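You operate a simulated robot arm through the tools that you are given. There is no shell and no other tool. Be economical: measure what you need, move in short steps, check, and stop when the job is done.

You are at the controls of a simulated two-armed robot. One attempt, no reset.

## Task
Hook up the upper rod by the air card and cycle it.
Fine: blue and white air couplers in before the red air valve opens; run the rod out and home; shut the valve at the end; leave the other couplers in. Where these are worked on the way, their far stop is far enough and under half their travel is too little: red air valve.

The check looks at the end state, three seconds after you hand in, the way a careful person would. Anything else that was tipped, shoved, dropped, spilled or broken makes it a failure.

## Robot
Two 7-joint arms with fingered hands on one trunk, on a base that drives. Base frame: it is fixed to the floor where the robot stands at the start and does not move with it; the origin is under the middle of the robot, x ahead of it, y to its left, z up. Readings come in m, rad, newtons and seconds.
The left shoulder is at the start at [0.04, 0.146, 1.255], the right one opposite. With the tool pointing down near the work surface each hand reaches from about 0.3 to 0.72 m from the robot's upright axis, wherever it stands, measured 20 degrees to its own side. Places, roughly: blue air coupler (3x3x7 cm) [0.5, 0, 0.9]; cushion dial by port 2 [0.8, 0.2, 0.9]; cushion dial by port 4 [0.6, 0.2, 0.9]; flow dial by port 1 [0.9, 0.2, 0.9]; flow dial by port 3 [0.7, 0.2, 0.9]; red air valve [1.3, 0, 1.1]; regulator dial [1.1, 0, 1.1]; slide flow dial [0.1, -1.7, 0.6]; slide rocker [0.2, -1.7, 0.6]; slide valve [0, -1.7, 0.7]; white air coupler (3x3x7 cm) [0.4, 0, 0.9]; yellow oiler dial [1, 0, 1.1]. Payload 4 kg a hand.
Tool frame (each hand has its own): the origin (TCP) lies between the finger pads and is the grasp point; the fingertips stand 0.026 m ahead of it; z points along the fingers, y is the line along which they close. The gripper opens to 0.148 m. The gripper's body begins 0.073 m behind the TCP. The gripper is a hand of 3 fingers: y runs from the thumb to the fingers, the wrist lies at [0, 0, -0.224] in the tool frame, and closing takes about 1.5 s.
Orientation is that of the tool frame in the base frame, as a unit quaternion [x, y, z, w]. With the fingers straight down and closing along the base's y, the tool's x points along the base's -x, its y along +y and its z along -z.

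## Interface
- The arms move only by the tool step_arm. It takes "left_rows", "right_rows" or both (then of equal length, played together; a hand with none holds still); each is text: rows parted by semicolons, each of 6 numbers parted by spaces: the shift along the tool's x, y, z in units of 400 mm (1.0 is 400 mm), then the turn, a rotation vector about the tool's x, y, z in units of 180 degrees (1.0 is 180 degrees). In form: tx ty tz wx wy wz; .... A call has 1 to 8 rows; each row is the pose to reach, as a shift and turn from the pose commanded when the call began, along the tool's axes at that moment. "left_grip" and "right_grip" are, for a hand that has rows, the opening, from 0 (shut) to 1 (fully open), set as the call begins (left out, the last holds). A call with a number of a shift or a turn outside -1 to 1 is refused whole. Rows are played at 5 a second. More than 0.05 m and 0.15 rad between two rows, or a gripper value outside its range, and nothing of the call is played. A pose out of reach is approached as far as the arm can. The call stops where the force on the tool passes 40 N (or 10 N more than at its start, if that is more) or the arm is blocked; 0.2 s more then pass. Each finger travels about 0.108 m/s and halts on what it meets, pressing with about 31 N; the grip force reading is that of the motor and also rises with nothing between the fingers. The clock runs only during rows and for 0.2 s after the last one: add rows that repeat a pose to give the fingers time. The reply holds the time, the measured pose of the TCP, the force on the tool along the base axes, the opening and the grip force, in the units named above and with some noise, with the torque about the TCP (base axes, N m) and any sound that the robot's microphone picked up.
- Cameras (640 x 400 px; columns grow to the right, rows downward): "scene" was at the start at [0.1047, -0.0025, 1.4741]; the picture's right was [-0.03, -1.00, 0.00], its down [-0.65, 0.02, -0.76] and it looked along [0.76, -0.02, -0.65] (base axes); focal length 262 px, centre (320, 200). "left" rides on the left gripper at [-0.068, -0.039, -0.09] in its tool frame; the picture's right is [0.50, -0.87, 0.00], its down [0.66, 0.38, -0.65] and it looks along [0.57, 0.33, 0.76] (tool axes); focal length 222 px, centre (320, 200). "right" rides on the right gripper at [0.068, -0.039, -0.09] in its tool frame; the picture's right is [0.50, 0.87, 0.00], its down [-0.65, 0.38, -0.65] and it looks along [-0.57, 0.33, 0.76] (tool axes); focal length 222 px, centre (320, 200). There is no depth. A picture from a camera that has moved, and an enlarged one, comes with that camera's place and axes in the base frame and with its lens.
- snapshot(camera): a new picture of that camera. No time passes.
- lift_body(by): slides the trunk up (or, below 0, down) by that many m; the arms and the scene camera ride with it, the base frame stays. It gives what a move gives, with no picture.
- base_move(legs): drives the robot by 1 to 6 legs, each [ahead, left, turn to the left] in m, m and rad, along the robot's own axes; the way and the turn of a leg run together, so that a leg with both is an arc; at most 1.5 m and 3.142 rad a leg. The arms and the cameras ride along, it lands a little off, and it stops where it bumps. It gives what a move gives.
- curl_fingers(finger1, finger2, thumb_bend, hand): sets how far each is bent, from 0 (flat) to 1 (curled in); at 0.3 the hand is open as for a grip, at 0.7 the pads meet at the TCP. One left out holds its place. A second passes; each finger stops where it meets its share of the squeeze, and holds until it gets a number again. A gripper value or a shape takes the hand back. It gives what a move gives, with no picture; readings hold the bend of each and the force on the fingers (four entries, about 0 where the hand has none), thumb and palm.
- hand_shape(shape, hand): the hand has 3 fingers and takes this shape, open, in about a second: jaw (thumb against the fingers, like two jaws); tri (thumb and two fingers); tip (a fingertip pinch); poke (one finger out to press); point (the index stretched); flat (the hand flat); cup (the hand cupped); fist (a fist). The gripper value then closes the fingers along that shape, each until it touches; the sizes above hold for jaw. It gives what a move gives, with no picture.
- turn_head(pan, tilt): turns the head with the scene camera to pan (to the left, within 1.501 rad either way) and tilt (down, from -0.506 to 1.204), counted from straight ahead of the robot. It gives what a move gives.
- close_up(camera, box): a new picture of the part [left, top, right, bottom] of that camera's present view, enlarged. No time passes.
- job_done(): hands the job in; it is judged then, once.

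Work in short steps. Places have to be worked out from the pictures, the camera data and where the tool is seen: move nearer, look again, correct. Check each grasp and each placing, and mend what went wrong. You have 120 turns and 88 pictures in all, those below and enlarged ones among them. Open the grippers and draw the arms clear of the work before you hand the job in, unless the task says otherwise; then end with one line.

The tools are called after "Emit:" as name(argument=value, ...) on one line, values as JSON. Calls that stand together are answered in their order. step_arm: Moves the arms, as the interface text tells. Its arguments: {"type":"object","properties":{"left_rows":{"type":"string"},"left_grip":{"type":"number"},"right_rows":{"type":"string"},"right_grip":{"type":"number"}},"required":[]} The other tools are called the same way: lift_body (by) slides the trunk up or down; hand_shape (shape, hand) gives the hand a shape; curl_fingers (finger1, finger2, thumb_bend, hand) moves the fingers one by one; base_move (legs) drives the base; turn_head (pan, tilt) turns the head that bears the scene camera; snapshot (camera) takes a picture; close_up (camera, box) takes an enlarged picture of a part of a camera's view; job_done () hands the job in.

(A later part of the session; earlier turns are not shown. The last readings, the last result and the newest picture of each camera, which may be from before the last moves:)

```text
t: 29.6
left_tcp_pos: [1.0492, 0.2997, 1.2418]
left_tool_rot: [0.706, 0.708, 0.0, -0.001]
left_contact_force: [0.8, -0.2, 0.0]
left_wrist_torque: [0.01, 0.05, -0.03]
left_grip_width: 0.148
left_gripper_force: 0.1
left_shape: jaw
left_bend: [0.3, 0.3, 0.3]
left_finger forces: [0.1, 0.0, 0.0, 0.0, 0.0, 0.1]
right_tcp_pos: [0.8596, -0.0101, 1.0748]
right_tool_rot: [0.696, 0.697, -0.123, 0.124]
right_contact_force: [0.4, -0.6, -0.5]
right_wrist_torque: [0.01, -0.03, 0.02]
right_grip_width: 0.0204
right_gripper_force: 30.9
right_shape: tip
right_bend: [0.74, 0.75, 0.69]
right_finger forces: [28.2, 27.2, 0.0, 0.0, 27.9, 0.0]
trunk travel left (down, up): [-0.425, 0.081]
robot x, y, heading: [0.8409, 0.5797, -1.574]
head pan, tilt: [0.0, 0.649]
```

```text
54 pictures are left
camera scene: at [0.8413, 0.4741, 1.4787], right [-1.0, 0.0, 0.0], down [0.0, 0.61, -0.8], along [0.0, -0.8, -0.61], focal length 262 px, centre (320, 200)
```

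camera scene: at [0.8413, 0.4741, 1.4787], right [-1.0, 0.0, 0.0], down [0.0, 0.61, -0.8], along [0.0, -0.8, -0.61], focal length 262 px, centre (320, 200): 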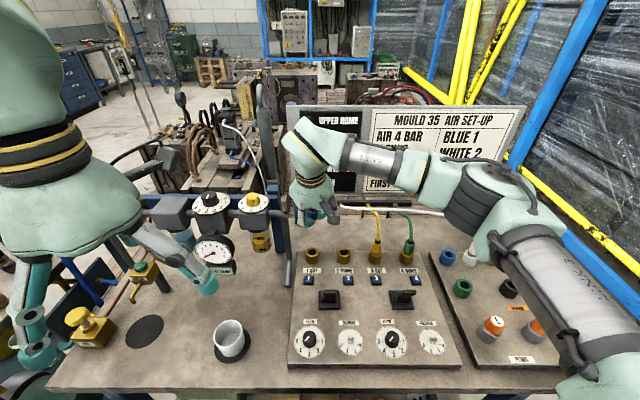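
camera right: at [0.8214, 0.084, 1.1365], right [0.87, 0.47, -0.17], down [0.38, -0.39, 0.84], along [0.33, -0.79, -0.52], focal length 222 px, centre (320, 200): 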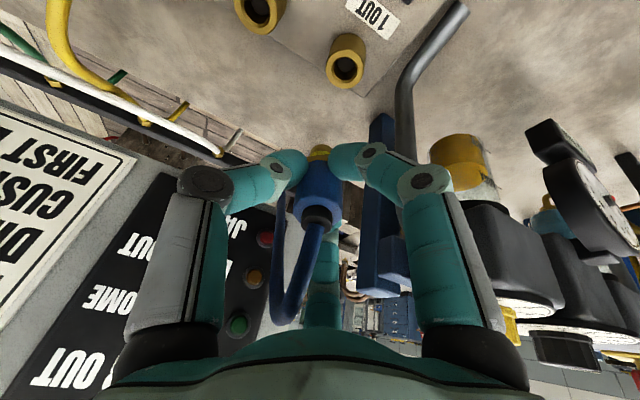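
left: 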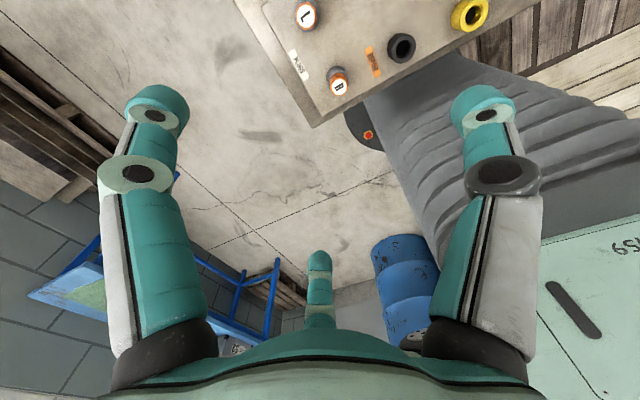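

The port 1 rim appears near (346, 68), close to the target pixel. Enlarging to measure exactly.

Emit:
close_up(camera="right", box=[260, 20, 380, 220])

```text
2.00 times, centred on (320, 120) of right
camera zoom: at [0.8214, 0.084, 1.1365], right [0.87, 0.47, -0.17], down [0.38, -0.39, 0.84], along [0.33, -0.79, -0.52], focal length 444 px, centre (320, 360)
```

zoom: 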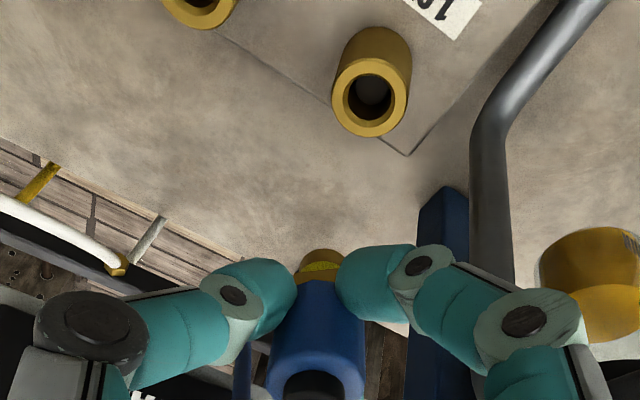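

The bore matches in size and place to about 1.5 mm. Correct x by +1.5 mm and descend 7 cm, then check.

Emit:
step_arm(right_rows="0.015 0.004 0.041 0 0 0;0.03 0.004 0.082 0 0 0;0.045 0.004 0.123 0 0 0;0.06 0.004 0.1645 0 0 0")

Emit:
close_up(camera="right", box=[240, 50, 400, 250])

Emit:
close_up(camera="scene", box=[260, 190, 380, 290])

```text
t: 30.6
left_tcp_pos: [1.0493, 0.3005, 1.2426]
left_tool_rot: [0.705, 0.709, 0.0, -0.001]
left_contact_force: [1.2, -0.4, -0.2]
left_wrist_torque: [-0.01, 0.01, -0.01]
left_grip_width: 0.1481
left_gripper_force: 0.0
left_shape: jaw
left_bend: [0.3, 0.3, 0.3]
left_finger forces: [0.1, 0.0, 0.0, 0.0, 0.1, 0.0]
right_tcp_pos: [0.862, -0.0113, 1.0049]
right_tool_rot: [0.696, 0.697, -0.122, 0.123]
right_contact_force: [-0.4, -0.9, -0.6]
right_wrist_torque: [0.0, 0.0, 0.0]
right_grip_width: 0.0206
right_gripper_force: 31.5
right_shape: tip
right_bend: [0.74, 0.75, 0.69]
right_finger forces: [28.3, 27.2, 0.0, 0.0, 27.9, 0.0]
trunk travel left (down, up): [-0.425, 0.081]
robot x, y, heading: [0.8432, 0.5823, -1.569]
head pan, tilt: [0.0, 0.649]
```

```text
2.00 times, centred on (320, 150) of right
camera zoom: at [0.823, 0.0847, 1.0665], right [0.87, 0.47, -0.17], down [0.38, -0.39, 0.84], along [0.33, -0.79, -0.52], focal length 444 px, centre (320, 300)
```

zoom: 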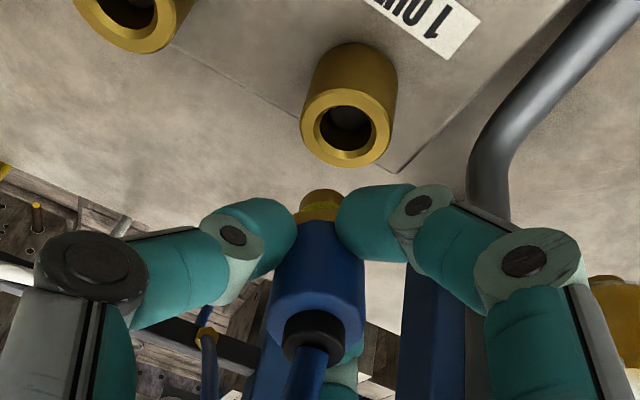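

```text
4.00 times, centred on (320, 240) of scene
camera zoom: at [0.8414, 0.4744, 1.4788], right [-1.0, 0.0, 0.0], down [0.0, 0.6, -0.8], along [0.0, -0.8, -0.6], focal length 1048 px, centre (320, 40)
```

zoom: 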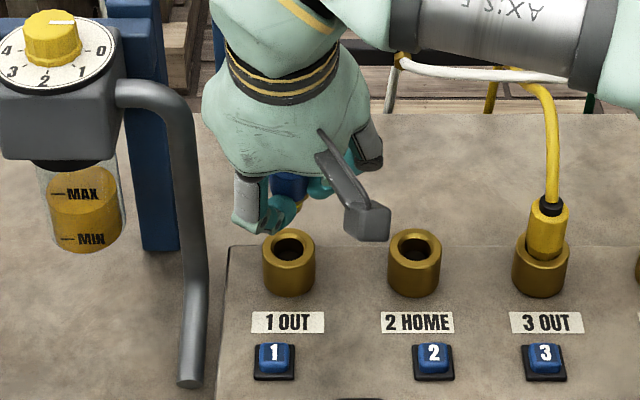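

The coupler seems to have swung in line with the tool axis (20° tilt). I'll turn the hand upright so the coupler stands vertical, raising 2 cm, and re-servo.

Emit:
step_arm(right_rows="-0.006 0 -0.016 0 0.037 0;-0.012 0 -0.032 0 0.074 0;-0.017 0 -0.047 0 0.111 0;-0.017 0 -0.047 0 0.111 0")

Emit:
close_up(camera="right", box=[240, 50, 400, 250])

Emit:
close_up(camera="scene", box=[260, 190, 380, 290])

```text
t: 31.6
left_tcp_pos: [1.0497, 0.3017, 1.2425]
left_tool_rot: [0.706, 0.708, 0.0, -0.001]
left_contact_force: [-0.3, -0.7, -0.2]
left_wrist_torque: [0.0, -0.02, -0.04]
left_grip_width: 0.1479
left_gripper_force: 0.1
left_shape: jaw
left_bend: [0.3, 0.3, 0.3]
left_finger forces: [0.1, 0.0, 0.0, 0.1, 0.0, 0.0]
right_tcp_pos: [0.8625, -0.0103, 1.0255]
right_tool_rot: [0.707, 0.707, 0.0, 0.0]
right_contact_force: [-0.5, 0.0, -0.6]
right_wrist_torque: [-0.02, 0.01, -0.02]
right_grip_width: 0.0203
right_gripper_force: 30.5
right_shape: tip
right_bend: [0.74, 0.75, 0.69]
right_finger forces: [28.3, 27.2, 0.1, 0.0, 27.8, 0.1]
trunk travel left (down, up): [-0.425, 0.081]
robot x, y, heading: [0.8412, 0.583, -1.567]
head pan, tilt: [0.0, 0.649]
```

```text
2.00 times, centred on (320, 150) of right
camera zoom: at [0.8233, 0.0579, 1.1156], right [0.87, 0.5, 0.0], down [0.38, -0.66, 0.65], along [0.33, -0.57, -0.76], focal length 444 px, centre (320, 300)
```

zoom: 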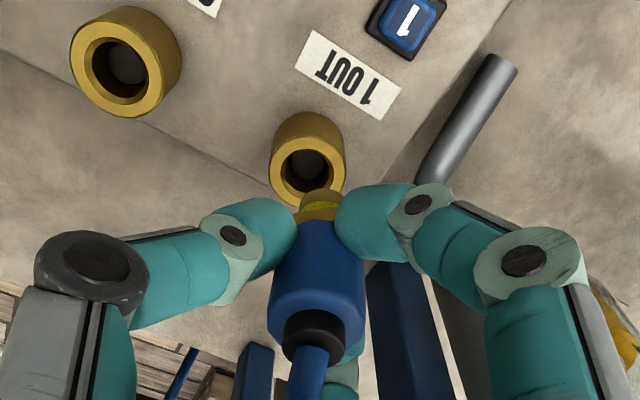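

```text
4.00 times, centred on (320, 240) of scene
camera zoom: at [0.8411, 0.4748, 1.4788], right [-1.0, 0.0, 0.0], down [0.0, 0.6, -0.8], along [0.0, -0.8, -0.6], focal length 1048 px, centre (320, 40)
```

zoom: 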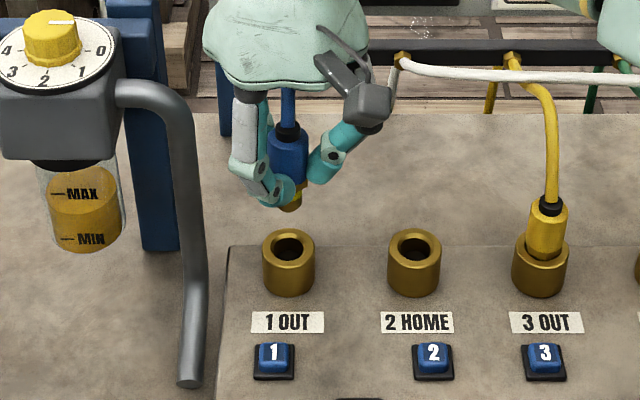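

The port axis is about 1 cm farther in −y than the TCP (both cameras agree). I'll correct y by −1 cm and lower 3.5 cm to the rim.

Emit:
step_arm(right_rows="-0.026 0 0 0 0 0;-0.026 0 0.045 0 0 0;-0.026 0 0.085 0 0 0")

Emit:
close_up(camera="right", box=[240, 50, 400, 250])

Emit:
close_up(camera="scene", box=[280, 210, 360, 280])

```text
t: 32.4
left_tcp_pos: [1.0495, 0.3008, 1.2421]
left_tool_rot: [0.706, 0.708, -0.001, 0.0]
left_contact_force: [0.2, 0.9, 1.2]
left_wrist_torque: [0.01, 0.01, 0.01]
left_grip_width: 0.1478
left_gripper_force: 0.1
left_shape: jaw
left_bend: [0.3, 0.3, 0.3]
left_finger forces: [0.1, 0.0, 0.0, 0.0, 0.0, 0.1]
right_tcp_pos: [0.8631, -0.021, 0.9904]
right_tool_rot: [0.707, 0.708, 0.0, 0.0]
right_contact_force: [1.2, 0.6, -0.2]
right_wrist_torque: [-0.01, -0.03, 0.0]
right_grip_width: 0.0202
right_gripper_force: 31.3
right_shape: tip
right_bend: [0.74, 0.75, 0.69]
right_finger forces: [28.3, 27.1, 0.0, 0.1, 27.8, 0.0]
trunk travel left (down, up): [-0.425, 0.081]
robot x, y, heading: [0.8422, 0.5813, -1.57]
head pan, tilt: [0.0, 0.649]
```

```text
2.00 times, centred on (320, 150) of right
camera zoom: at [0.8237, 0.0476, 1.0811], right [0.87, 0.5, 0.0], down [0.38, -0.66, 0.65], along [0.33, -0.57, -0.76], focal length 444 px, centre (320, 300)
```

zoom: 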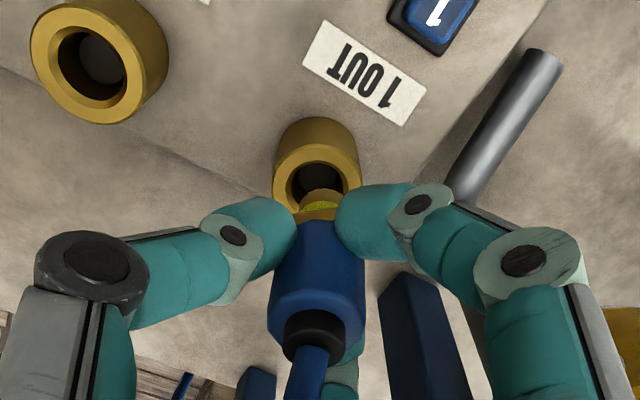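

```text
5.71 times, centred on (320, 245) of scene
camera zoom: at [0.8411, 0.4745, 1.4788], right [-1.0, 0.0, 0.0], down [0.0, 0.6, -0.8], along [0.0, -0.8, -0.6], focal length 1497 px, centre (320, -57)
```

zoom: 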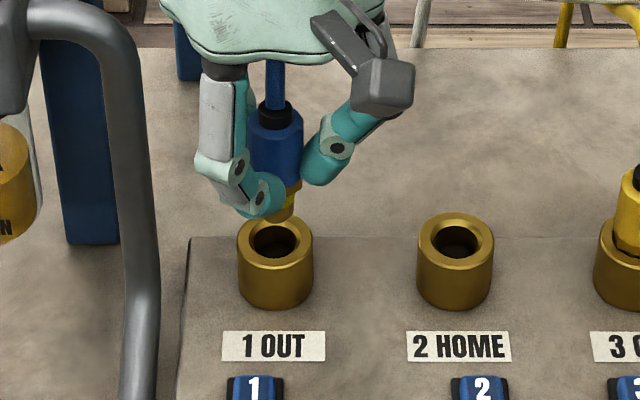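

Tip is within ~2 mm of the bore axis and about 1 cm above the rim. Lowering gently 2.5 cm, watching forces.

Emit:
step_arm(right_rows="0 0.003 0.015 0 0 0;0 0.003 0.03 0 0 0;0 0.003 0.045 0 0 0;0 0.003 0.0625 0 0 0")

Emit:
close_up(camera="right", box=[240, 50, 400, 250])

Emit:
close_up(camera="scene", box=[280, 210, 360, 280])

```text
t: 33.4
left_tcp_pos: [1.0492, 0.3006, 1.2433]
left_tool_rot: [0.706, 0.709, 0.0, -0.001]
left_contact_force: [-0.1, -0.6, 0.0]
left_wrist_torque: [0.01, -0.03, 0.0]
left_grip_width: 0.148
left_gripper_force: 0.1
left_shape: jaw
left_bend: [0.3, 0.3, 0.3]
left_finger forces: [0.0, 0.1, 0.1, 0.0, 0.0, 0.0]
right_tcp_pos: [0.8645, -0.0204, 0.9654]
right_tool_rot: [0.707, 0.707, 0.0, 0.0]
right_contact_force: [-0.2, 0.2, -1.0]
right_wrist_torque: [0.0, 0.0, 0.02]
right_grip_width: 0.0204
right_gripper_force: 30.8
right_shape: tip
right_bend: [0.74, 0.75, 0.69]
right_finger forces: [28.2, 27.2, 0.0, 0.0, 27.7, 0.0]
trunk travel left (down, up): [-0.425, 0.081]
robot x, y, heading: [0.8419, 0.5817, -1.572]
head pan, tilt: [0.0, 0.649]
```

```text
2.00 times, centred on (320, 150) of right
camera zoom: at [0.8252, 0.0475, 1.0562], right [0.87, 0.5, 0.0], down [0.38, -0.66, 0.65], along [0.33, -0.57, -0.76], focal length 444 px, centre (320, 300)
```

zoom: 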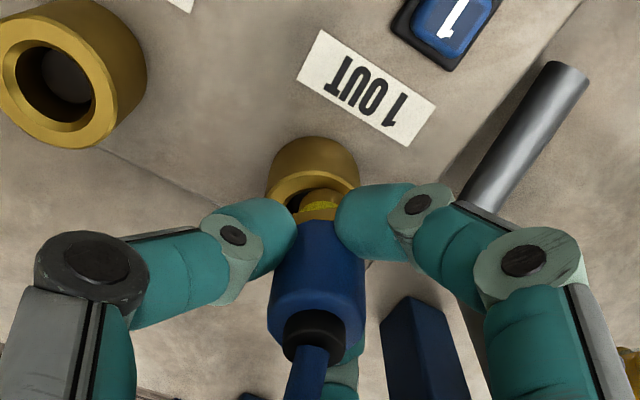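

```text
5.71 times, centred on (320, 245) of scene
camera zoom: at [0.8414, 0.4746, 1.4788], right [-1.0, 0.0, 0.0], down [0.0, 0.6, -0.8], along [0.0, -0.8, -0.6], focal length 1497 px, centre (320, -57)
```

zoom: 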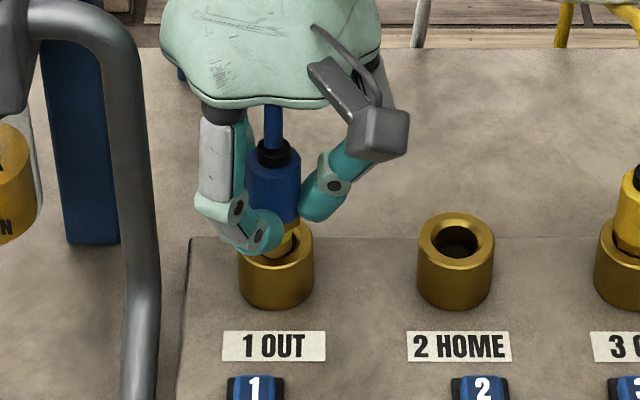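

No contact yet; I need to see whether the tip is in the bore or in front of it.

Emit:
close_up(camera="scene", box=[295, 225, 335, 265])

Emit:
close_up(camera="right", box=[285, 110, 355, 170])

```text
10.00 times, centred on (315, 245) of scene
camera zoom: at [0.8414, 0.4746, 1.4788], right [-1.0, 0.0, 0.0], down [0.0, 0.6, -0.8], along [0.0, -0.8, -0.6], focal length 2620 px, centre (370, -250)
```

zoom: 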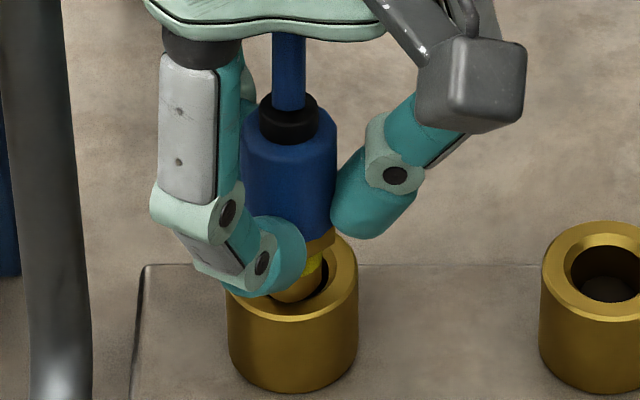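

```text
6.67 times, centred on (320, 140) of right
camera zoom: at [0.8252, 0.0475, 1.0562], right [0.87, 0.5, 0.0], down [0.38, -0.66, 0.65], along [0.33, -0.57, -0.76], focal length 1481 px, centre (320, 600)
```

zoom: 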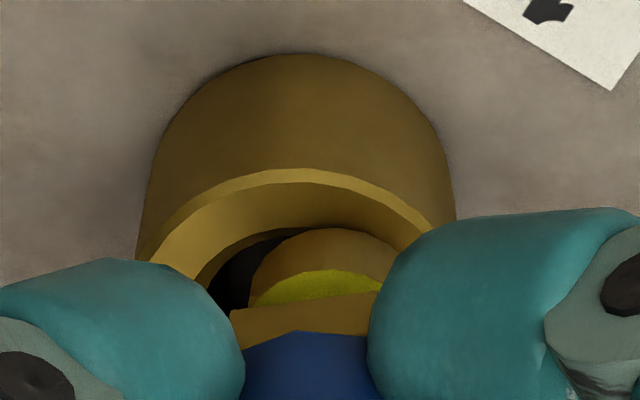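

The nose sits toward +y of the bore by roughly 7 mm and 1.5 mm toward −x. Correcting and rechecking.

Emit:
step_arm(right_rows="0 0 -0.0125 0 0 0;-0.0175 0.004 -0.0125 0 0 0;-0.0175 0.004 0 0 0 0")

Emit:
close_up(camera="scene", box=[295, 225, 335, 265])

Emit:
close_up(camera="right", box=[285, 110, 355, 170])

```text
t: 34.2
left_tcp_pos: [1.0496, 0.3, 1.2424]
left_tool_rot: [0.706, 0.708, -0.001, -0.001]
left_contact_force: [0.6, 0.3, -0.4]
left_wrist_torque: [-0.02, -0.02, -0.05]
left_grip_width: 0.1479
left_gripper_force: 0.0
left_shape: jaw
left_bend: [0.3, 0.3, 0.3]
left_finger forces: [0.1, 0.0, 0.0, 0.0, 0.1, 0.1]
right_tcp_pos: [0.8657, -0.0285, 0.9657]
right_tool_rot: [0.707, 0.707, 0.0, 0.001]
right_contact_force: [0.1, 0.1, -0.9]
right_wrist_torque: [0.01, 0.04, -0.03]
right_grip_width: 0.0207
right_gripper_force: 30.8
right_shape: tip
right_bend: [0.74, 0.75, 0.69]
right_finger forces: [28.2, 27.1, 0.1, 0.0, 27.8, 0.1]
trunk travel left (down, up): [-0.425, 0.081]
robot x, y, heading: [0.8413, 0.5785, -1.569]
head pan, tilt: [0.0, 0.649]
```

```text
10.00 times, centred on (315, 245) of scene
camera zoom: at [0.8413, 0.4746, 1.4788], right [-1.0, 0.0, 0.0], down [0.0, 0.6, -0.8], along [0.0, -0.8, -0.6], focal length 2620 px, centre (370, -250)
```

zoom: 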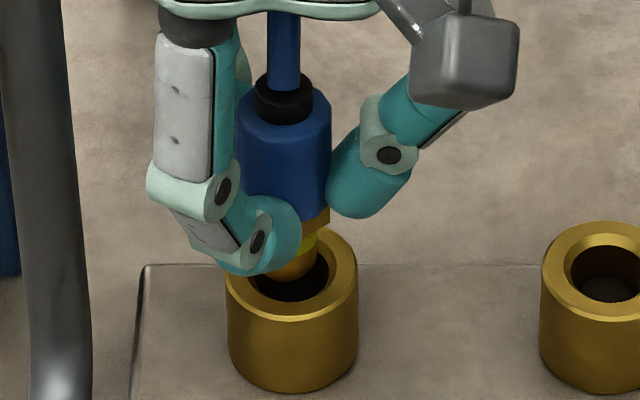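

```text
6.67 times, centred on (320, 140) of right
camera zoom: at [0.8266, 0.0405, 1.0565], right [0.87, 0.5, 0.0], down [0.38, -0.65, 0.65], along [0.33, -0.57, -0.76], focal length 1481 px, centre (320, 600)
```

zoom: 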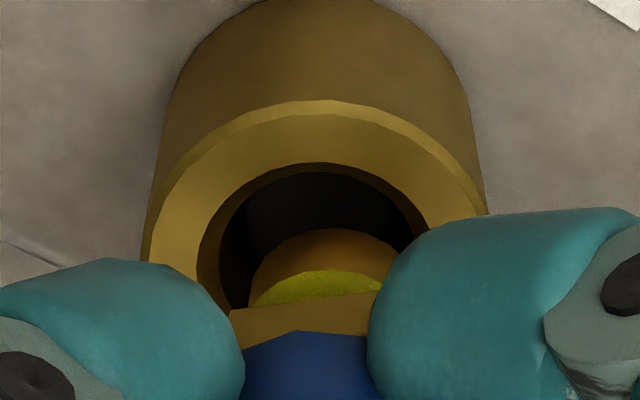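

Now centred within ~1–2 mm. Lowering further.

Emit:
step_arm(right_rows="-0.003 0 0.0125 0 0 0;-0.003 0 0.025 0 0 0;-0.003 0 0.0375 0 0 0;-0.003 0 0.05 0 0 0")

Emit:
close_up(camera="scene", box=[295, 225, 335, 265])

```text
t: 35.2
left_tcp_pos: [1.0492, 0.3008, 1.2414]
left_tool_rot: [0.706, 0.708, -0.001, 0.0]
left_contact_force: [0.3, 0.4, -0.1]
left_wrist_torque: [-0.02, 0.0, -0.02]
left_grip_width: 0.148
left_gripper_force: 0.1
left_shape: jaw
left_bend: [0.3, 0.3, 0.3]
left_finger forces: [0.0, 0.0, 0.0, 0.0, 0.0, 0.0]
right_tcp_pos: [0.8644, -0.0289, 0.9458]
right_tool_rot: [0.707, 0.707, 0.0, 0.0]
right_contact_force: [0.5, 0.8, -0.8]
right_wrist_torque: [0.1, 0.07, -0.02]
right_grip_width: 0.0203
right_gripper_force: 30.9
right_shape: tip
right_bend: [0.74, 0.75, 0.69]
right_finger forces: [28.6, 26.9, 0.0, 0.1, 28.6, 0.0]
trunk travel left (down, up): [-0.425, 0.081]
robot x, y, heading: [0.8405, 0.5798, -1.571]
head pan, tilt: [0.0, 0.649]
```

```text
10.00 times, centred on (315, 245) of scene
camera zoom: at [0.8415, 0.4745, 1.4787], right [-1.0, 0.0, 0.0], down [0.0, 0.6, -0.8], along [0.0, -0.8, -0.6], focal length 2620 px, centre (370, -250)
```

zoom: 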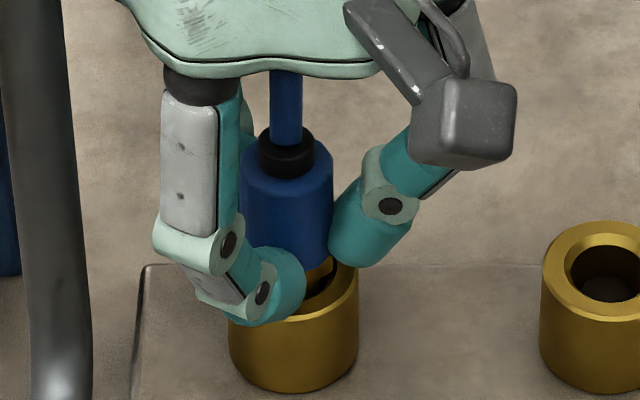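

It is entering the bore with little force. Pressing on down.

Emit:
step_arm(right_rows="0 0 0.0125 0 0 0;0 0 0.025 0 0 0;0 0 0.0375 0 0 0;0 0 0.05 0 0 0")

Emit:
close_up(camera="scene", box=[295, 225, 335, 265])

Emit:
close_up(camera="right", box=[240, 50, 400, 250])

```text
t: 36.0
left_tcp_pos: [1.0495, 0.3022, 1.2427]
left_tool_rot: [0.706, 0.708, -0.002, 0.0]
left_contact_force: [0.1, -0.2, 0.3]
left_wrist_torque: [-0.01, 0.02, -0.02]
left_grip_width: 0.1479
left_gripper_force: 0.1
left_shape: jaw
left_bend: [0.3, 0.3, 0.3]
left_finger forces: [0.0, 0.0, 0.0, 0.0, 0.1, 0.0]
right_tcp_pos: [0.8641, -0.0316, 0.9427]
right_tool_rot: [0.709, 0.705, -0.003, 0.005]
right_contact_force: [-5.5, 4.1, 22.1]
right_wrist_torque: [0.26, 0.22, -0.01]
right_grip_width: 0.0217
right_gripper_force: 30.7
right_shape: tip
right_bend: [0.74, 0.77, 0.72]
right_finger forces: [35.3, 25.7, 0.1, 0.0, 38.7, 0.1]
trunk travel left (down, up): [-0.425, 0.081]
robot x, y, heading: [0.843, 0.5826, -1.571]
head pan, tilt: [0.0, 0.649]
stopped in row 3 (right hand): the force on the tool passed its limit (the readings are from after the stop); the commanded pose is now the measured one
```

```text
10.00 times, centred on (315, 245) of scene
camera zoom: at [0.8404, 0.4773, 1.479], right [-1.0, 0.0, 0.0], down [0.0, 0.6, -0.8], along [0.0, -0.8, -0.6], focal length 2620 px, centre (370, -250)
```

zoom: 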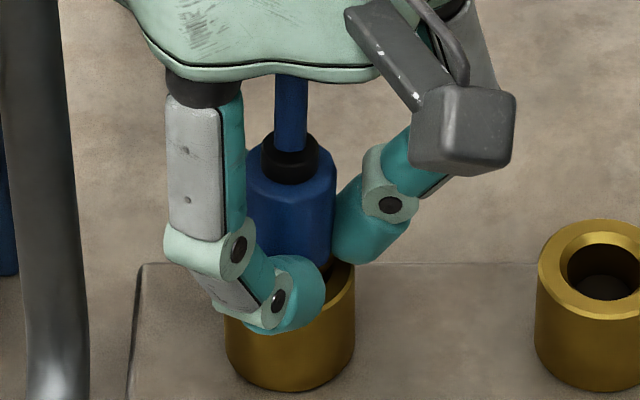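

```text
2.00 times, centred on (320, 150) of right
camera zoom: at [0.8253, 0.0382, 1.0318], right [0.87, 0.5, 0.0], down [0.37, -0.65, 0.66], along [0.33, -0.58, -0.75], focal length 444 px, centre (320, 300)
```

zoom: 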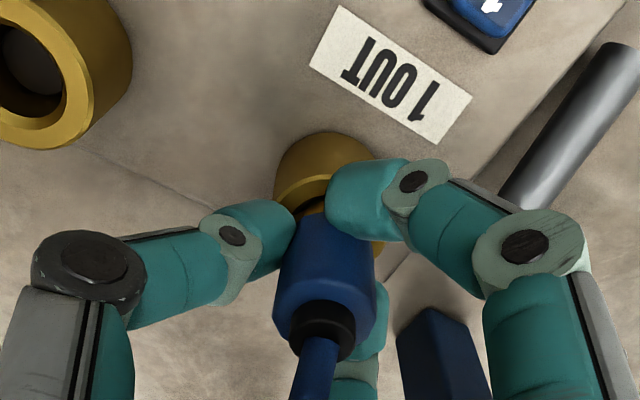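

Contact at 22 N: likely seated or fingertips on the rim. I'll release gently and look.

Emit:
step_arm(right_rows="0 0 0 0 0 0;0 0 0 0 0 0;0 0 0 0 0 0;0 0 0 0 0 0", right_grip=0.4)

Emit:
step_arm(right_rows="0 0 -0.1 0 0 0;0 0 -0.2 0 0 0;0 0 -0.3 0 0 0")

Emit:
close_up(camera="scene", box=[280, 210, 440, 290])

Emit:
close_up(camera="right", box=[200, 0, 400, 200])

```text
t: 37.0
left_tcp_pos: [1.0494, 0.3014, 1.2429]
left_tool_rot: [0.706, 0.709, -0.001, -0.001]
left_contact_force: [0.3, 0.1, 0.9]
left_wrist_torque: [0.01, -0.02, 0.01]
left_grip_width: 0.1478
left_gripper_force: 0.1
left_shape: jaw
left_bend: [0.3, 0.3, 0.3]
left_finger forces: [0.0, 0.0, 0.1, 0.1, 0.0, 0.0]
right_tcp_pos: [0.8647, -0.0313, 0.9381]
right_tool_rot: [0.708, 0.707, -0.002, 0.004]
right_contact_force: [0.3, 0.4, -0.1]
right_wrist_torque: [-0.02, 0.01, -0.01]
right_grip_width: 0.0589
right_gripper_force: 0.1
right_shape: tip
right_bend: [0.77, 0.77, 0.7]
right_finger forces: [0.0, 0.1, 0.1, 0.1, 0.0, 0.0]
trunk travel left (down, up): [-0.425, 0.081]
robot x, y, heading: [0.8403, 0.5794, -1.572]
head pan, tilt: [0.0, 0.649]
```

```text
t: 37.8
left_tcp_pos: [1.0503, 0.3008, 1.2436]
left_tool_rot: [0.706, 0.708, -0.001, -0.001]
left_contact_force: [-0.7, 0.0, 0.5]
left_wrist_torque: [0.02, 0.03, 0.01]
left_grip_width: 0.1479
left_gripper_force: 0.0
left_shape: jaw
left_bend: [0.3, 0.3, 0.3]
left_finger forces: [0.0, 0.1, 0.0, 0.0, 0.0, 0.1]
right_tcp_pos: [0.8654, -0.0303, 1.0587]
right_tool_rot: [0.708, 0.706, -0.003, 0.004]
right_contact_force: [-0.3, 0.0, -0.3]
right_wrist_torque: [0.01, -0.02, 0.01]
right_grip_width: 0.0588
right_gripper_force: 0.2
right_shape: tip
right_bend: [0.77, 0.77, 0.7]
right_finger forces: [0.1, 0.1, 0.0, 0.1, 0.0, 0.0]
trunk travel left (down, up): [-0.425, 0.081]
robot x, y, heading: [0.8406, 0.5836, -1.566]
head pan, tilt: [0.0, 0.649]
```

```text
4.00 times, centred on (360, 250) of scene
camera zoom: at [0.8415, 0.4753, 1.4788], right [-1.0, 0.0, 0.0], down [0.0, 0.6, -0.8], along [0.0, -0.8, -0.6], focal length 1048 px, centre (160, 0)
```

zoom: 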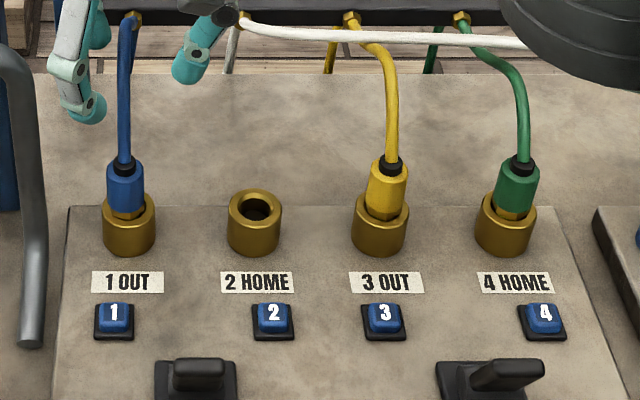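

```text
2.00 times, centred on (300, 100) of right
camera zoom: at [0.826, 0.0389, 1.148], right [0.87, 0.5, 0.0], down [0.38, -0.65, 0.66], along [0.33, -0.57, -0.75], focal length 444 px, centre (360, 400)
```

zoom: 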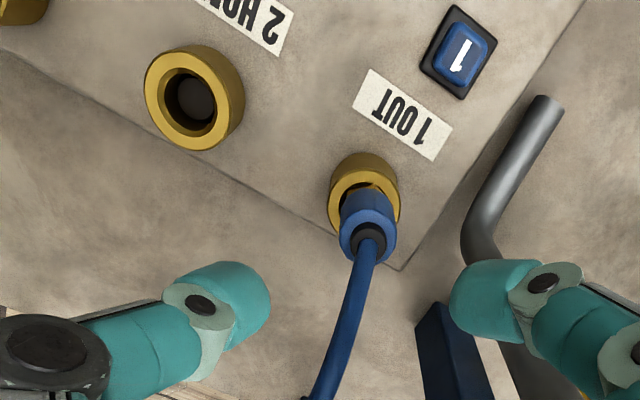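

Blue looks seated like yellow and green; a larger comparison view to confirm.

Emit:
close_up(camera="scene", box=[295, 225, 395, 275])

```text
6.40 times, centred on (345, 250) of scene
camera zoom: at [0.8415, 0.4753, 1.4788], right [-1.0, 0.0, 0.0], down [0.0, 0.6, -0.8], along [0.0, -0.8, -0.6], focal length 1677 px, centre (160, -120)
```

zoom: 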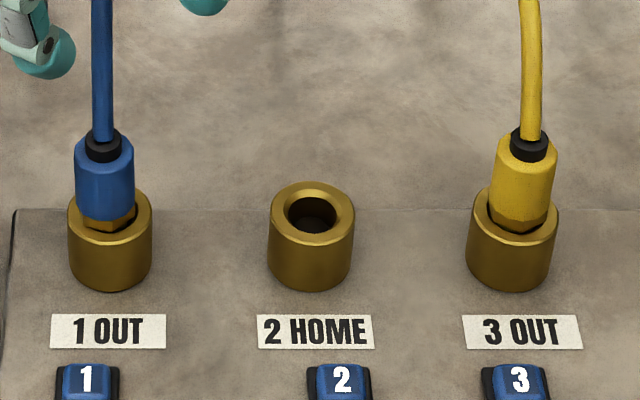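

Blue sits at the same height as yellow: seated. Next white: retract the right hand and drive back −0.13 m in x.

Emit:
step_arm(right_rows="0.08 0 -0.03 0 0 0;0.17 0 -0.06 0 0 0;0.26 0 -0.1 0 0 0;0.33 0 -0.1 0 0 0")

Emit:
base_move(legs=[[0, -0.13, 0]])

Emit:
step_arm(right_rows="0 -0.1 0 0 0 0;0 -0.2 0 0 0 0;0 -0.3 0 0 0 0;0 -0.4 0 0 0 0;0 -0.5 0 0 0 0;0 -0.6 0 0 0 0;0 -0.7 0 0 0 0;0 -0.79 0 0 0 0")

Emit:
snapshot(camera="scene")

```text
t: 38.8
left_tcp_pos: [1.05, 0.3019, 1.2434]
left_tool_rot: [0.706, 0.708, -0.001, 0.0]
left_contact_force: [0.0, 0.0, -0.4]
left_wrist_torque: [0.02, 0.02, 0.0]
left_grip_width: 0.148
left_gripper_force: 0.0
left_shape: jaw
left_bend: [0.3, 0.3, 0.3]
left_finger forces: [0.1, 0.1, 0.1, 0.1, 0.1, 0.0]
right_tcp_pos: [0.8638, 0.1005, 1.0969]
right_tool_rot: [0.709, 0.706, -0.002, 0.003]
right_contact_force: [-0.3, 0.2, -0.3]
right_wrist_torque: [0.0, 0.02, 0.01]
right_grip_width: 0.0589
right_gripper_force: 0.2
right_shape: tip
right_bend: [0.77, 0.77, 0.7]
right_finger forces: [0.0, 0.1, 0.0, 0.0, 0.1, 0.0]
trunk travel left (down, up): [-0.425, 0.081]
robot x, y, heading: [0.84, 0.58, -1.57]
head pan, tilt: [0.0, 0.649]
```

```text
t: 40.0
left_tcp_pos: [0.9217, 0.301, 1.2423]
left_tool_rot: [0.706, 0.708, -0.001, -0.002]
left_contact_force: [0.0, 0.0, -0.5]
left_wrist_torque: [-0.03, 0.0, -0.01]
left_grip_width: 0.1478
left_gripper_force: 0.1
left_shape: jaw
left_bend: [0.3, 0.3, 0.3]
left_finger forces: [0.0, 0.0, 0.0, 0.0, 0.0, 0.0]
right_tcp_pos: [0.7366, 0.0999, 1.0972]
right_tool_rot: [0.708, 0.706, -0.003, 0.003]
right_contact_force: [-0.4, -0.2, -0.5]
right_wrist_torque: [-0.01, 0.0, 0.02]
right_grip_width: 0.0589
right_gripper_force: 0.1
right_shape: tip
right_bend: [0.77, 0.77, 0.7]
right_finger forces: [0.1, 0.0, 0.0, 0.0, 0.0, 0.1]
trunk travel left (down, up): [-0.425, 0.081]
robot x, y, heading: [0.7134, 0.5843, -1.571]
head pan, tilt: [0.0, 0.649]
```

```text
t: 41.9
left_tcp_pos: [0.9193, 0.3008, 1.2433]
left_tool_rot: [0.706, 0.708, 0.0, 0.0]
left_contact_force: [0.6, 0.8, 0.4]
left_wrist_torque: [0.0, 0.01, 0.0]
left_grip_width: 0.1482
left_gripper_force: 0.1
left_shape: jaw
left_bend: [0.3, 0.3, 0.3]
left_finger forces: [0.0, 0.1, 0.0, 0.0, 0.1, 0.0]
right_tcp_pos: [0.4163, 0.1012, 1.0963]
right_tool_rot: [0.707, 0.707, -0.002, 0.004]
right_contact_force: [-1.3, 0.2, -0.1]
right_wrist_torque: [0.0, -0.02, -0.01]
right_grip_width: 0.0589
right_gripper_force: 0.1
right_shape: tip
right_bend: [0.77, 0.77, 0.7]
right_finger forces: [0.0, 0.0, 0.1, 0.1, 0.0, 0.0]
trunk travel left (down, up): [-0.425, 0.081]
robot x, y, heading: [0.7109, 0.5815, -1.573]
head pan, tilt: [0.0, 0.649]
```

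```text
34 pictures are left
camera scene: at [0.7103, 0.4753, 1.4788], right [-1.0, 0.0, 0.0], down [0.0, 0.6, -0.8], along [0.0, -0.8, -0.6], focal length 262 px, centre (320, 200)
```

scene: 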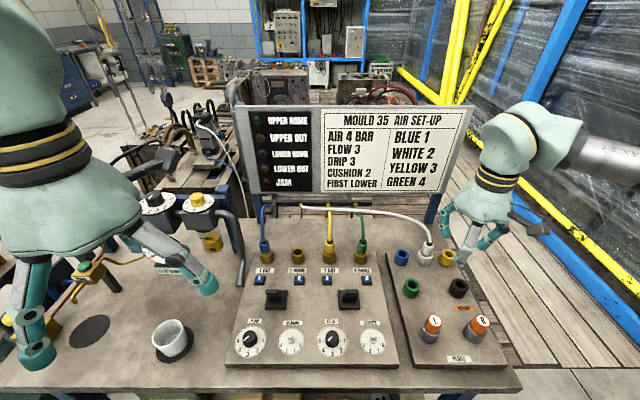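

White coupler at about (0.419, −0.02). Hovering the upright hand above it.

Emit:
step_arm(right_rows="-0.1 0.003 0 0 0 0;-0.2 0.006 0 0 0 0;-0.3025 0.0075 0.04 0 0 0;-0.3025 0.0075 0.1 0 0 0;-0.3025 0.0075 0.165 0 0 0")

Emit:
snapshot(camera="right")

```text
t: 43.0
left_tcp_pos: [0.9214, 0.3013, 1.2429]
left_tool_rot: [0.705, 0.709, -0.001, -0.001]
left_contact_force: [0.0, 0.6, -0.3]
left_wrist_torque: [-0.02, 0.04, 0.0]
left_grip_width: 0.1478
left_gripper_force: 0.1
left_shape: jaw
left_bend: [0.3, 0.3, 0.3]
left_finger forces: [0.1, 0.0, 0.1, 0.0, 0.0, 0.0]
right_tcp_pos: [0.4209, -0.0211, 1.0305]
right_tool_rot: [0.708, 0.707, -0.003, 0.004]
right_contact_force: [-0.1, 0.2, 0.0]
right_wrist_torque: [0.0, -0.03, 0.0]
right_grip_width: 0.059
right_gripper_force: 0.0
right_shape: tip
right_bend: [0.77, 0.77, 0.7]
right_finger forces: [0.1, 0.0, 0.0, 0.0, 0.0, 0.0]
trunk travel left (down, up): [-0.425, 0.081]
robot x, y, heading: [0.7123, 0.582, -1.57]
head pan, tilt: [0.0, 0.649]
```

```text
33 pictures are left
camera right: at [0.3818, 0.048, 1.1209], right [0.87, 0.5, 0.0], down [0.38, -0.65, 0.66], along [0.33, -0.57, -0.75], focal length 222 px, centre (320, 200)
```

right: 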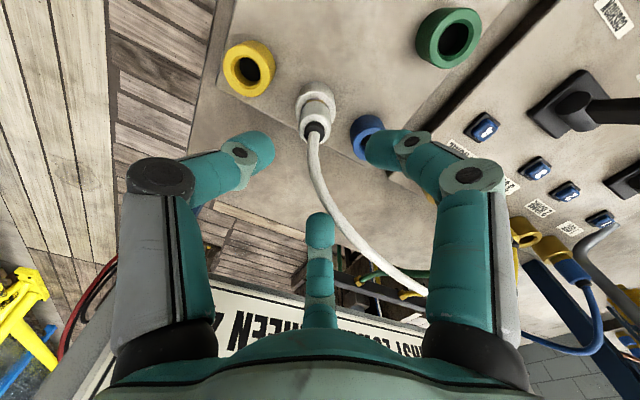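

The white top is slightly off axis; correcting (−5 mm x, +5 mm y) and descending to z≈0.98.

Emit:
step_arm(right_rows="0.0125 -0.0125 0 0 0 0;0.0125 -0.0125 0.06 0 0 0;0.0125 -0.0125 0.12 0 0 0", right_grip=0.36)

Emit:
snapshot(camera="right")

```text
t: 43.9
left_tcp_pos: [0.9204, 0.3008, 1.2413]
left_tool_rot: [0.706, 0.708, 0.0, -0.001]
left_contact_force: [-0.4, 0.4, -0.3]
left_wrist_torque: [-0.01, -0.02, 0.0]
left_grip_width: 0.1481
left_gripper_force: 0.0
left_shape: jaw
left_bend: [0.3, 0.3, 0.3]
left_finger forces: [0.1, 0.1, 0.0, 0.1, 0.1, 0.0]
right_tcp_pos: [0.4168, -0.0162, 0.9827]
right_tool_rot: [0.708, 0.706, -0.002, 0.004]
right_contact_force: [-0.3, 0.4, -0.6]
right_wrist_torque: [0.0, 0.0, 0.02]
right_grip_width: 0.0539
right_gripper_force: 0.1
right_shape: tip
right_bend: [0.77, 0.77, 0.7]
right_finger forces: [0.0, 0.1, 0.1, 0.0, 0.0, 0.0]
trunk travel left (down, up): [-0.425, 0.081]
robot x, y, heading: [0.7115, 0.5836, -1.567]
head pan, tilt: [0.0, 0.649]
```

```text
32 pictures are left
camera right: at [0.3772, 0.0528, 1.0728], right [0.87, 0.5, 0.0], down [0.38, -0.65, 0.66], along [0.33, -0.57, -0.75], focal length 222 px, centre (320, 200)
```

right: 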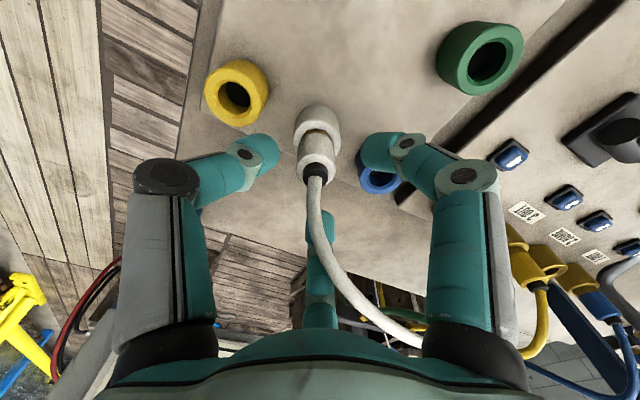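

Aligned. Descending to grip height and closing.

Emit:
step_arm(right_rows="0 -0.005 0.03 0 0 0;0 -0.005 0.06 0 0 0;0 -0.005 0.0925 0 0 0")

Emit:
step_arm(right_rows="0 0 0 0 0 0;0 0 0 0 0 0;0 0 0 0 0 0;0 0 0 0 0 0;0 0 0 0 0 0", right_grip=0)

Emit:
snapshot(camera="right")

```text
t: 44.6
left_tcp_pos: [0.9198, 0.3, 1.2424]
left_tool_rot: [0.706, 0.708, 0.0, 0.0]
left_contact_force: [0.3, -0.9, 0.6]
left_wrist_torque: [-0.03, -0.03, -0.02]
left_grip_width: 0.1482
left_gripper_force: 0.0
left_shape: jaw
left_bend: [0.3, 0.3, 0.3]
left_finger forces: [0.0, 0.0, 0.0, 0.1, 0.0, 0.0]
right_tcp_pos: [0.4157, -0.0164, 0.947]
right_tool_rot: [0.707, 0.707, -0.001, 0.004]
right_contact_force: [0.7, 0.0, -0.3]
right_wrist_torque: [0.01, -0.01, 0.01]
right_grip_width: 0.0535
right_gripper_force: 0.1
right_shape: tip
right_bend: [0.77, 0.77, 0.7]
right_finger forces: [0.0, 0.0, 0.1, 0.0, 0.0, 0.1]
trunk travel left (down, up): [-0.425, 0.081]
robot x, y, heading: [0.7113, 0.5824, -1.571]
head pan, tilt: [0.0, 0.649]
```

```text
t: 45.9
left_tcp_pos: [0.9195, 0.2999, 1.2419]
left_tool_rot: [0.706, 0.708, 0.0, 0.0]
left_contact_force: [-1.4, 0.4, 0.1]
left_wrist_torque: [-0.02, 0.01, 0.0]
left_grip_width: 0.148
left_gripper_force: 0.1
left_shape: jaw
left_bend: [0.3, 0.3, 0.3]
left_finger forces: [0.1, 0.0, 0.1, 0.0, 0.0, 0.1]
right_tcp_pos: [0.414, -0.0154, 0.9451]
right_tool_rot: [0.708, 0.706, -0.002, 0.004]
right_contact_force: [-0.4, -0.1, -0.8]
right_wrist_torque: [-0.03, -0.03, 0.0]
right_grip_width: 0.0199
right_gripper_force: 30.9
right_shape: tip
right_bend: [0.74, 0.74, 0.7]
right_finger forces: [27.1, 28.3, 0.0, 0.0, 27.4, 0.1]
trunk travel left (down, up): [-0.425, 0.081]
robot x, y, heading: [0.7145, 0.5807, -1.568]
head pan, tilt: [0.0, 0.649]
```

```text
31 pictures are left
camera right: at [0.3754, 0.0535, 1.0358], right [0.87, 0.5, 0.0], down [0.38, -0.65, 0.66], along [0.33, -0.57, -0.75], focal length 222 px, centre (320, 200)
```

right: 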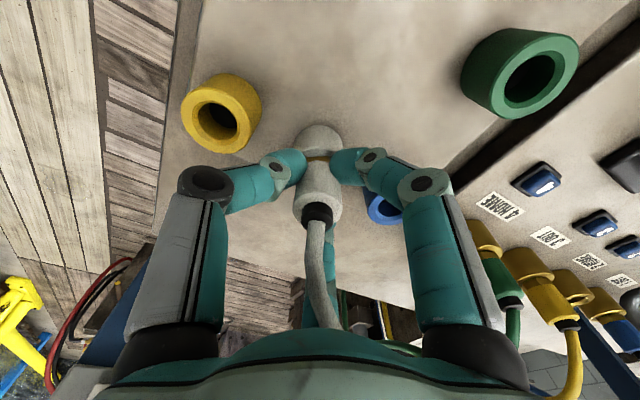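

White is gripped. Lifting 13 cm, backing off, and carrying toward port 2.

Emit:
step_arm(right_rows="0 0 -0.1 0 0 0;0 0 -0.2 0 0 0;0 0 -0.3 0 0 0;0 0 -0.375 0 0 0;0.1 0 -0.375 0 0 0;0.2 0 -0.375 0 0 0;0.29 0 -0.375 0 0 0")

Emit:
step_arm(right_rows="0 0.115 0 0 0 0;0 0.23 0 0 0 0;0 0.345 0 0 0 0;0 0.46 0 0 0 0;0 0.575 0 0 0 0;0 0.69 0 0 0 0;0 0.8 0 0 0 0;0 0.905 0 0 0 0")

Emit:
step_arm(right_rows="-0.11 0 0.02 0 0 0;-0.22 0 0.05 0 0 0;-0.325 0 0.1 0 0 0")

Emit:
snapshot(camera="right")

Emit:
close_up(camera="scene", box=[250, 200, 380, 300])

```text
t: 47.5
left_tcp_pos: [0.9199, 0.3022, 1.2419]
left_tool_rot: [0.706, 0.708, 0.0, -0.001]
left_contact_force: [-0.9, 0.7, 0.1]
left_wrist_torque: [-0.05, 0.0, -0.02]
left_grip_width: 0.1479
left_gripper_force: 0.0
left_shape: jaw
left_bend: [0.3, 0.3, 0.3]
left_finger forces: [0.1, 0.0, 0.0, 0.0, 0.0, 0.0]
right_tcp_pos: [0.4151, 0.1019, 1.0952]
right_tool_rot: [0.707, 0.707, -0.003, 0.003]
right_contact_force: [0.0, -0.1, -1.0]
right_wrist_torque: [-0.02, -0.01, -0.05]
right_grip_width: 0.0196
right_gripper_force: 31.3
right_shape: tip
right_bend: [0.74, 0.74, 0.7]
right_finger forces: [27.4, 28.3, 0.1, 0.0, 27.5, 0.0]
trunk travel left (down, up): [-0.425, 0.081]
robot x, y, heading: [0.7143, 0.5841, -1.568]
head pan, tilt: [0.0, 0.649]
```

```text
t: 49.2
left_tcp_pos: [0.9215, 0.2993, 1.2422]
left_tool_rot: [0.706, 0.708, -0.002, -0.001]
left_contact_force: [0.1, 0.7, 0.4]
left_wrist_torque: [-0.01, 0.02, -0.03]
left_grip_width: 0.1478
left_gripper_force: 0.0
left_shape: jaw
left_bend: [0.3, 0.3, 0.3]
left_finger forces: [0.0, 0.0, 0.0, 0.1, 0.0, 0.1]
right_tcp_pos: [0.7785, 0.1008, 1.0958]
right_tool_rot: [0.708, 0.706, -0.003, 0.003]
right_contact_force: [0.0, 0.6, -0.6]
right_wrist_torque: [-0.03, 0.03, -0.01]
right_grip_width: 0.0196
right_gripper_force: 31.2
right_shape: tip
right_bend: [0.74, 0.74, 0.7]
right_finger forces: [27.1, 28.3, 0.0, 0.0, 27.5, 0.1]
trunk travel left (down, up): [-0.425, 0.081]
robot x, y, heading: [0.7119, 0.5818, -1.566]
head pan, tilt: [0.0, 0.649]
```

```text
t: 50.0
left_tcp_pos: [0.9219, 0.3002, 1.2422]
left_tool_rot: [0.706, 0.709, -0.001, -0.002]
left_contact_force: [0.3, 0.1, 0.2]
left_wrist_torque: [0.0, 0.04, 0.0]
left_grip_width: 0.148
left_gripper_force: 0.1
left_shape: jaw
left_bend: [0.3, 0.3, 0.3]
left_finger forces: [0.1, 0.1, 0.0, 0.0, 0.0, 0.1]
right_tcp_pos: [0.778, -0.0298, 1.0576]
right_tool_rot: [0.707, 0.707, -0.002, 0.003]
right_contact_force: [-0.1, -0.1, -0.3]
right_wrist_torque: [0.01, 0.02, -0.03]
right_grip_width: 0.0196
right_gripper_force: 30.7
right_shape: tip
right_bend: [0.74, 0.74, 0.7]
right_finger forces: [27.0, 28.2, 0.0, 0.1, 27.3, 0.0]
trunk travel left (down, up): [-0.425, 0.081]
robot x, y, heading: [0.711, 0.5819, -1.569]
head pan, tilt: [0.0, 0.649]
```

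```text
30 pictures are left
camera right: at [0.7393, 0.04, 1.1464], right [0.87, 0.5, 0.0], down [0.38, -0.65, 0.66], along [0.33, -0.57, -0.75], focal length 222 px, centre (320, 200)
```

right: 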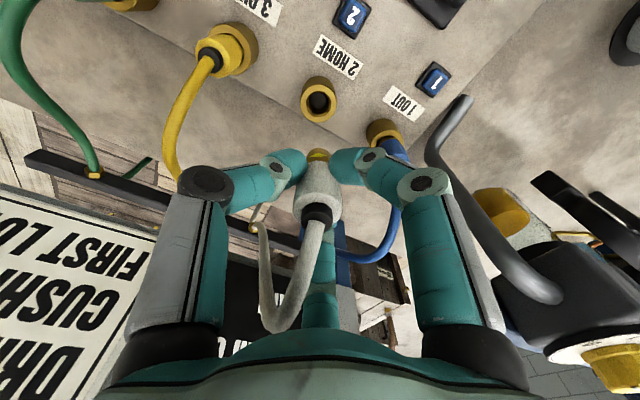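

```text
4.00 times, centred on (315, 250) of scene
camera zoom: at [0.7133, 0.4741, 1.4787], right [-1.0, 0.0, 0.0], down [0.0, 0.61, -0.8], along [0.0, -0.8, -0.61], focal length 1048 px, centre (340, 0)
```

zoom: 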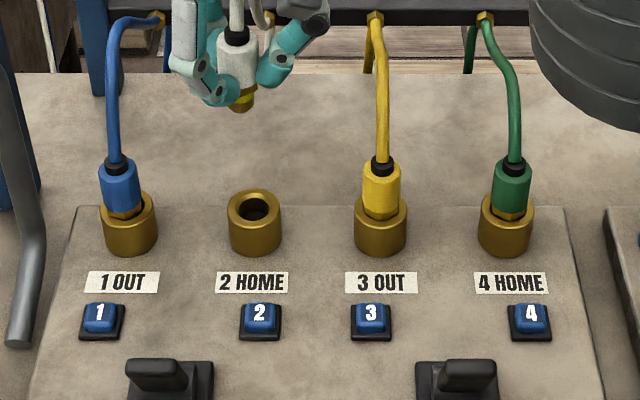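

Lowering 6 cm toward port 2 for a closer check.

Emit:
step_arm(right_rows="0 0 0.05 0 0 0;0 0 0.1 0 0 0;0 0 0.16 0 0 0")

Emit:
close_up(camera="right", box=[260, 70, 380, 190])

Emit:
close_up(camera="scene", box=[270, 215, 330, 275])

```text
t: 50.9
left_tcp_pos: [0.9194, 0.301, 1.2412]
left_tool_rot: [0.706, 0.708, -0.001, -0.001]
left_contact_force: [0.8, 0.6, -0.4]
left_wrist_torque: [0.01, 0.02, 0.01]
left_grip_width: 0.1478
left_gripper_force: 0.0
left_shape: jaw
left_bend: [0.3, 0.3, 0.3]
left_finger forces: [0.0, 0.0, 0.0, 0.0, 0.1, 0.0]
right_tcp_pos: [0.7762, -0.0283, 0.9911]
right_tool_rot: [0.708, 0.707, -0.001, 0.003]
right_contact_force: [0.4, -0.6, -0.3]
right_wrist_torque: [-0.02, 0.02, 0.02]
right_grip_width: 0.0196
right_gripper_force: 30.8
right_shape: tip
right_bend: [0.74, 0.74, 0.7]
right_finger forces: [27.1, 28.2, 0.0, 0.0, 27.3, 0.0]
trunk travel left (down, up): [-0.425, 0.081]
robot x, y, heading: [0.7117, 0.5807, -1.572]
head pan, tilt: [0.0, 0.649]
```

```text
3.33 times, centred on (320, 130) of right
camera zoom: at [0.7374, 0.0398, 1.0822], right [0.87, 0.5, 0.0], down [0.38, -0.65, 0.66], along [0.33, -0.57, -0.75], focal length 740 px, centre (320, 433)
```

zoom: 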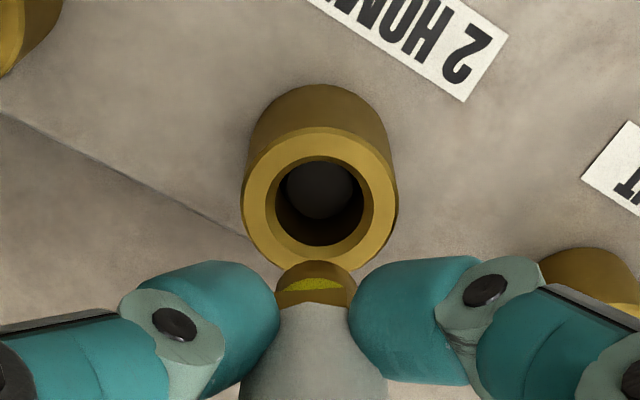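

```text
6.67 times, centred on (300, 245) of scene
camera zoom: at [0.7115, 0.4745, 1.4788], right [-1.0, 0.0, 0.0], down [0.0, 0.6, -0.8], along [0.0, -0.8, -0.6], focal length 1746 px, centre (453, -100)
```

zoom: 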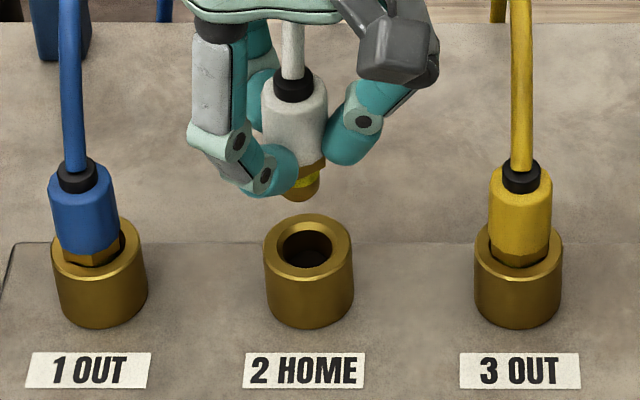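

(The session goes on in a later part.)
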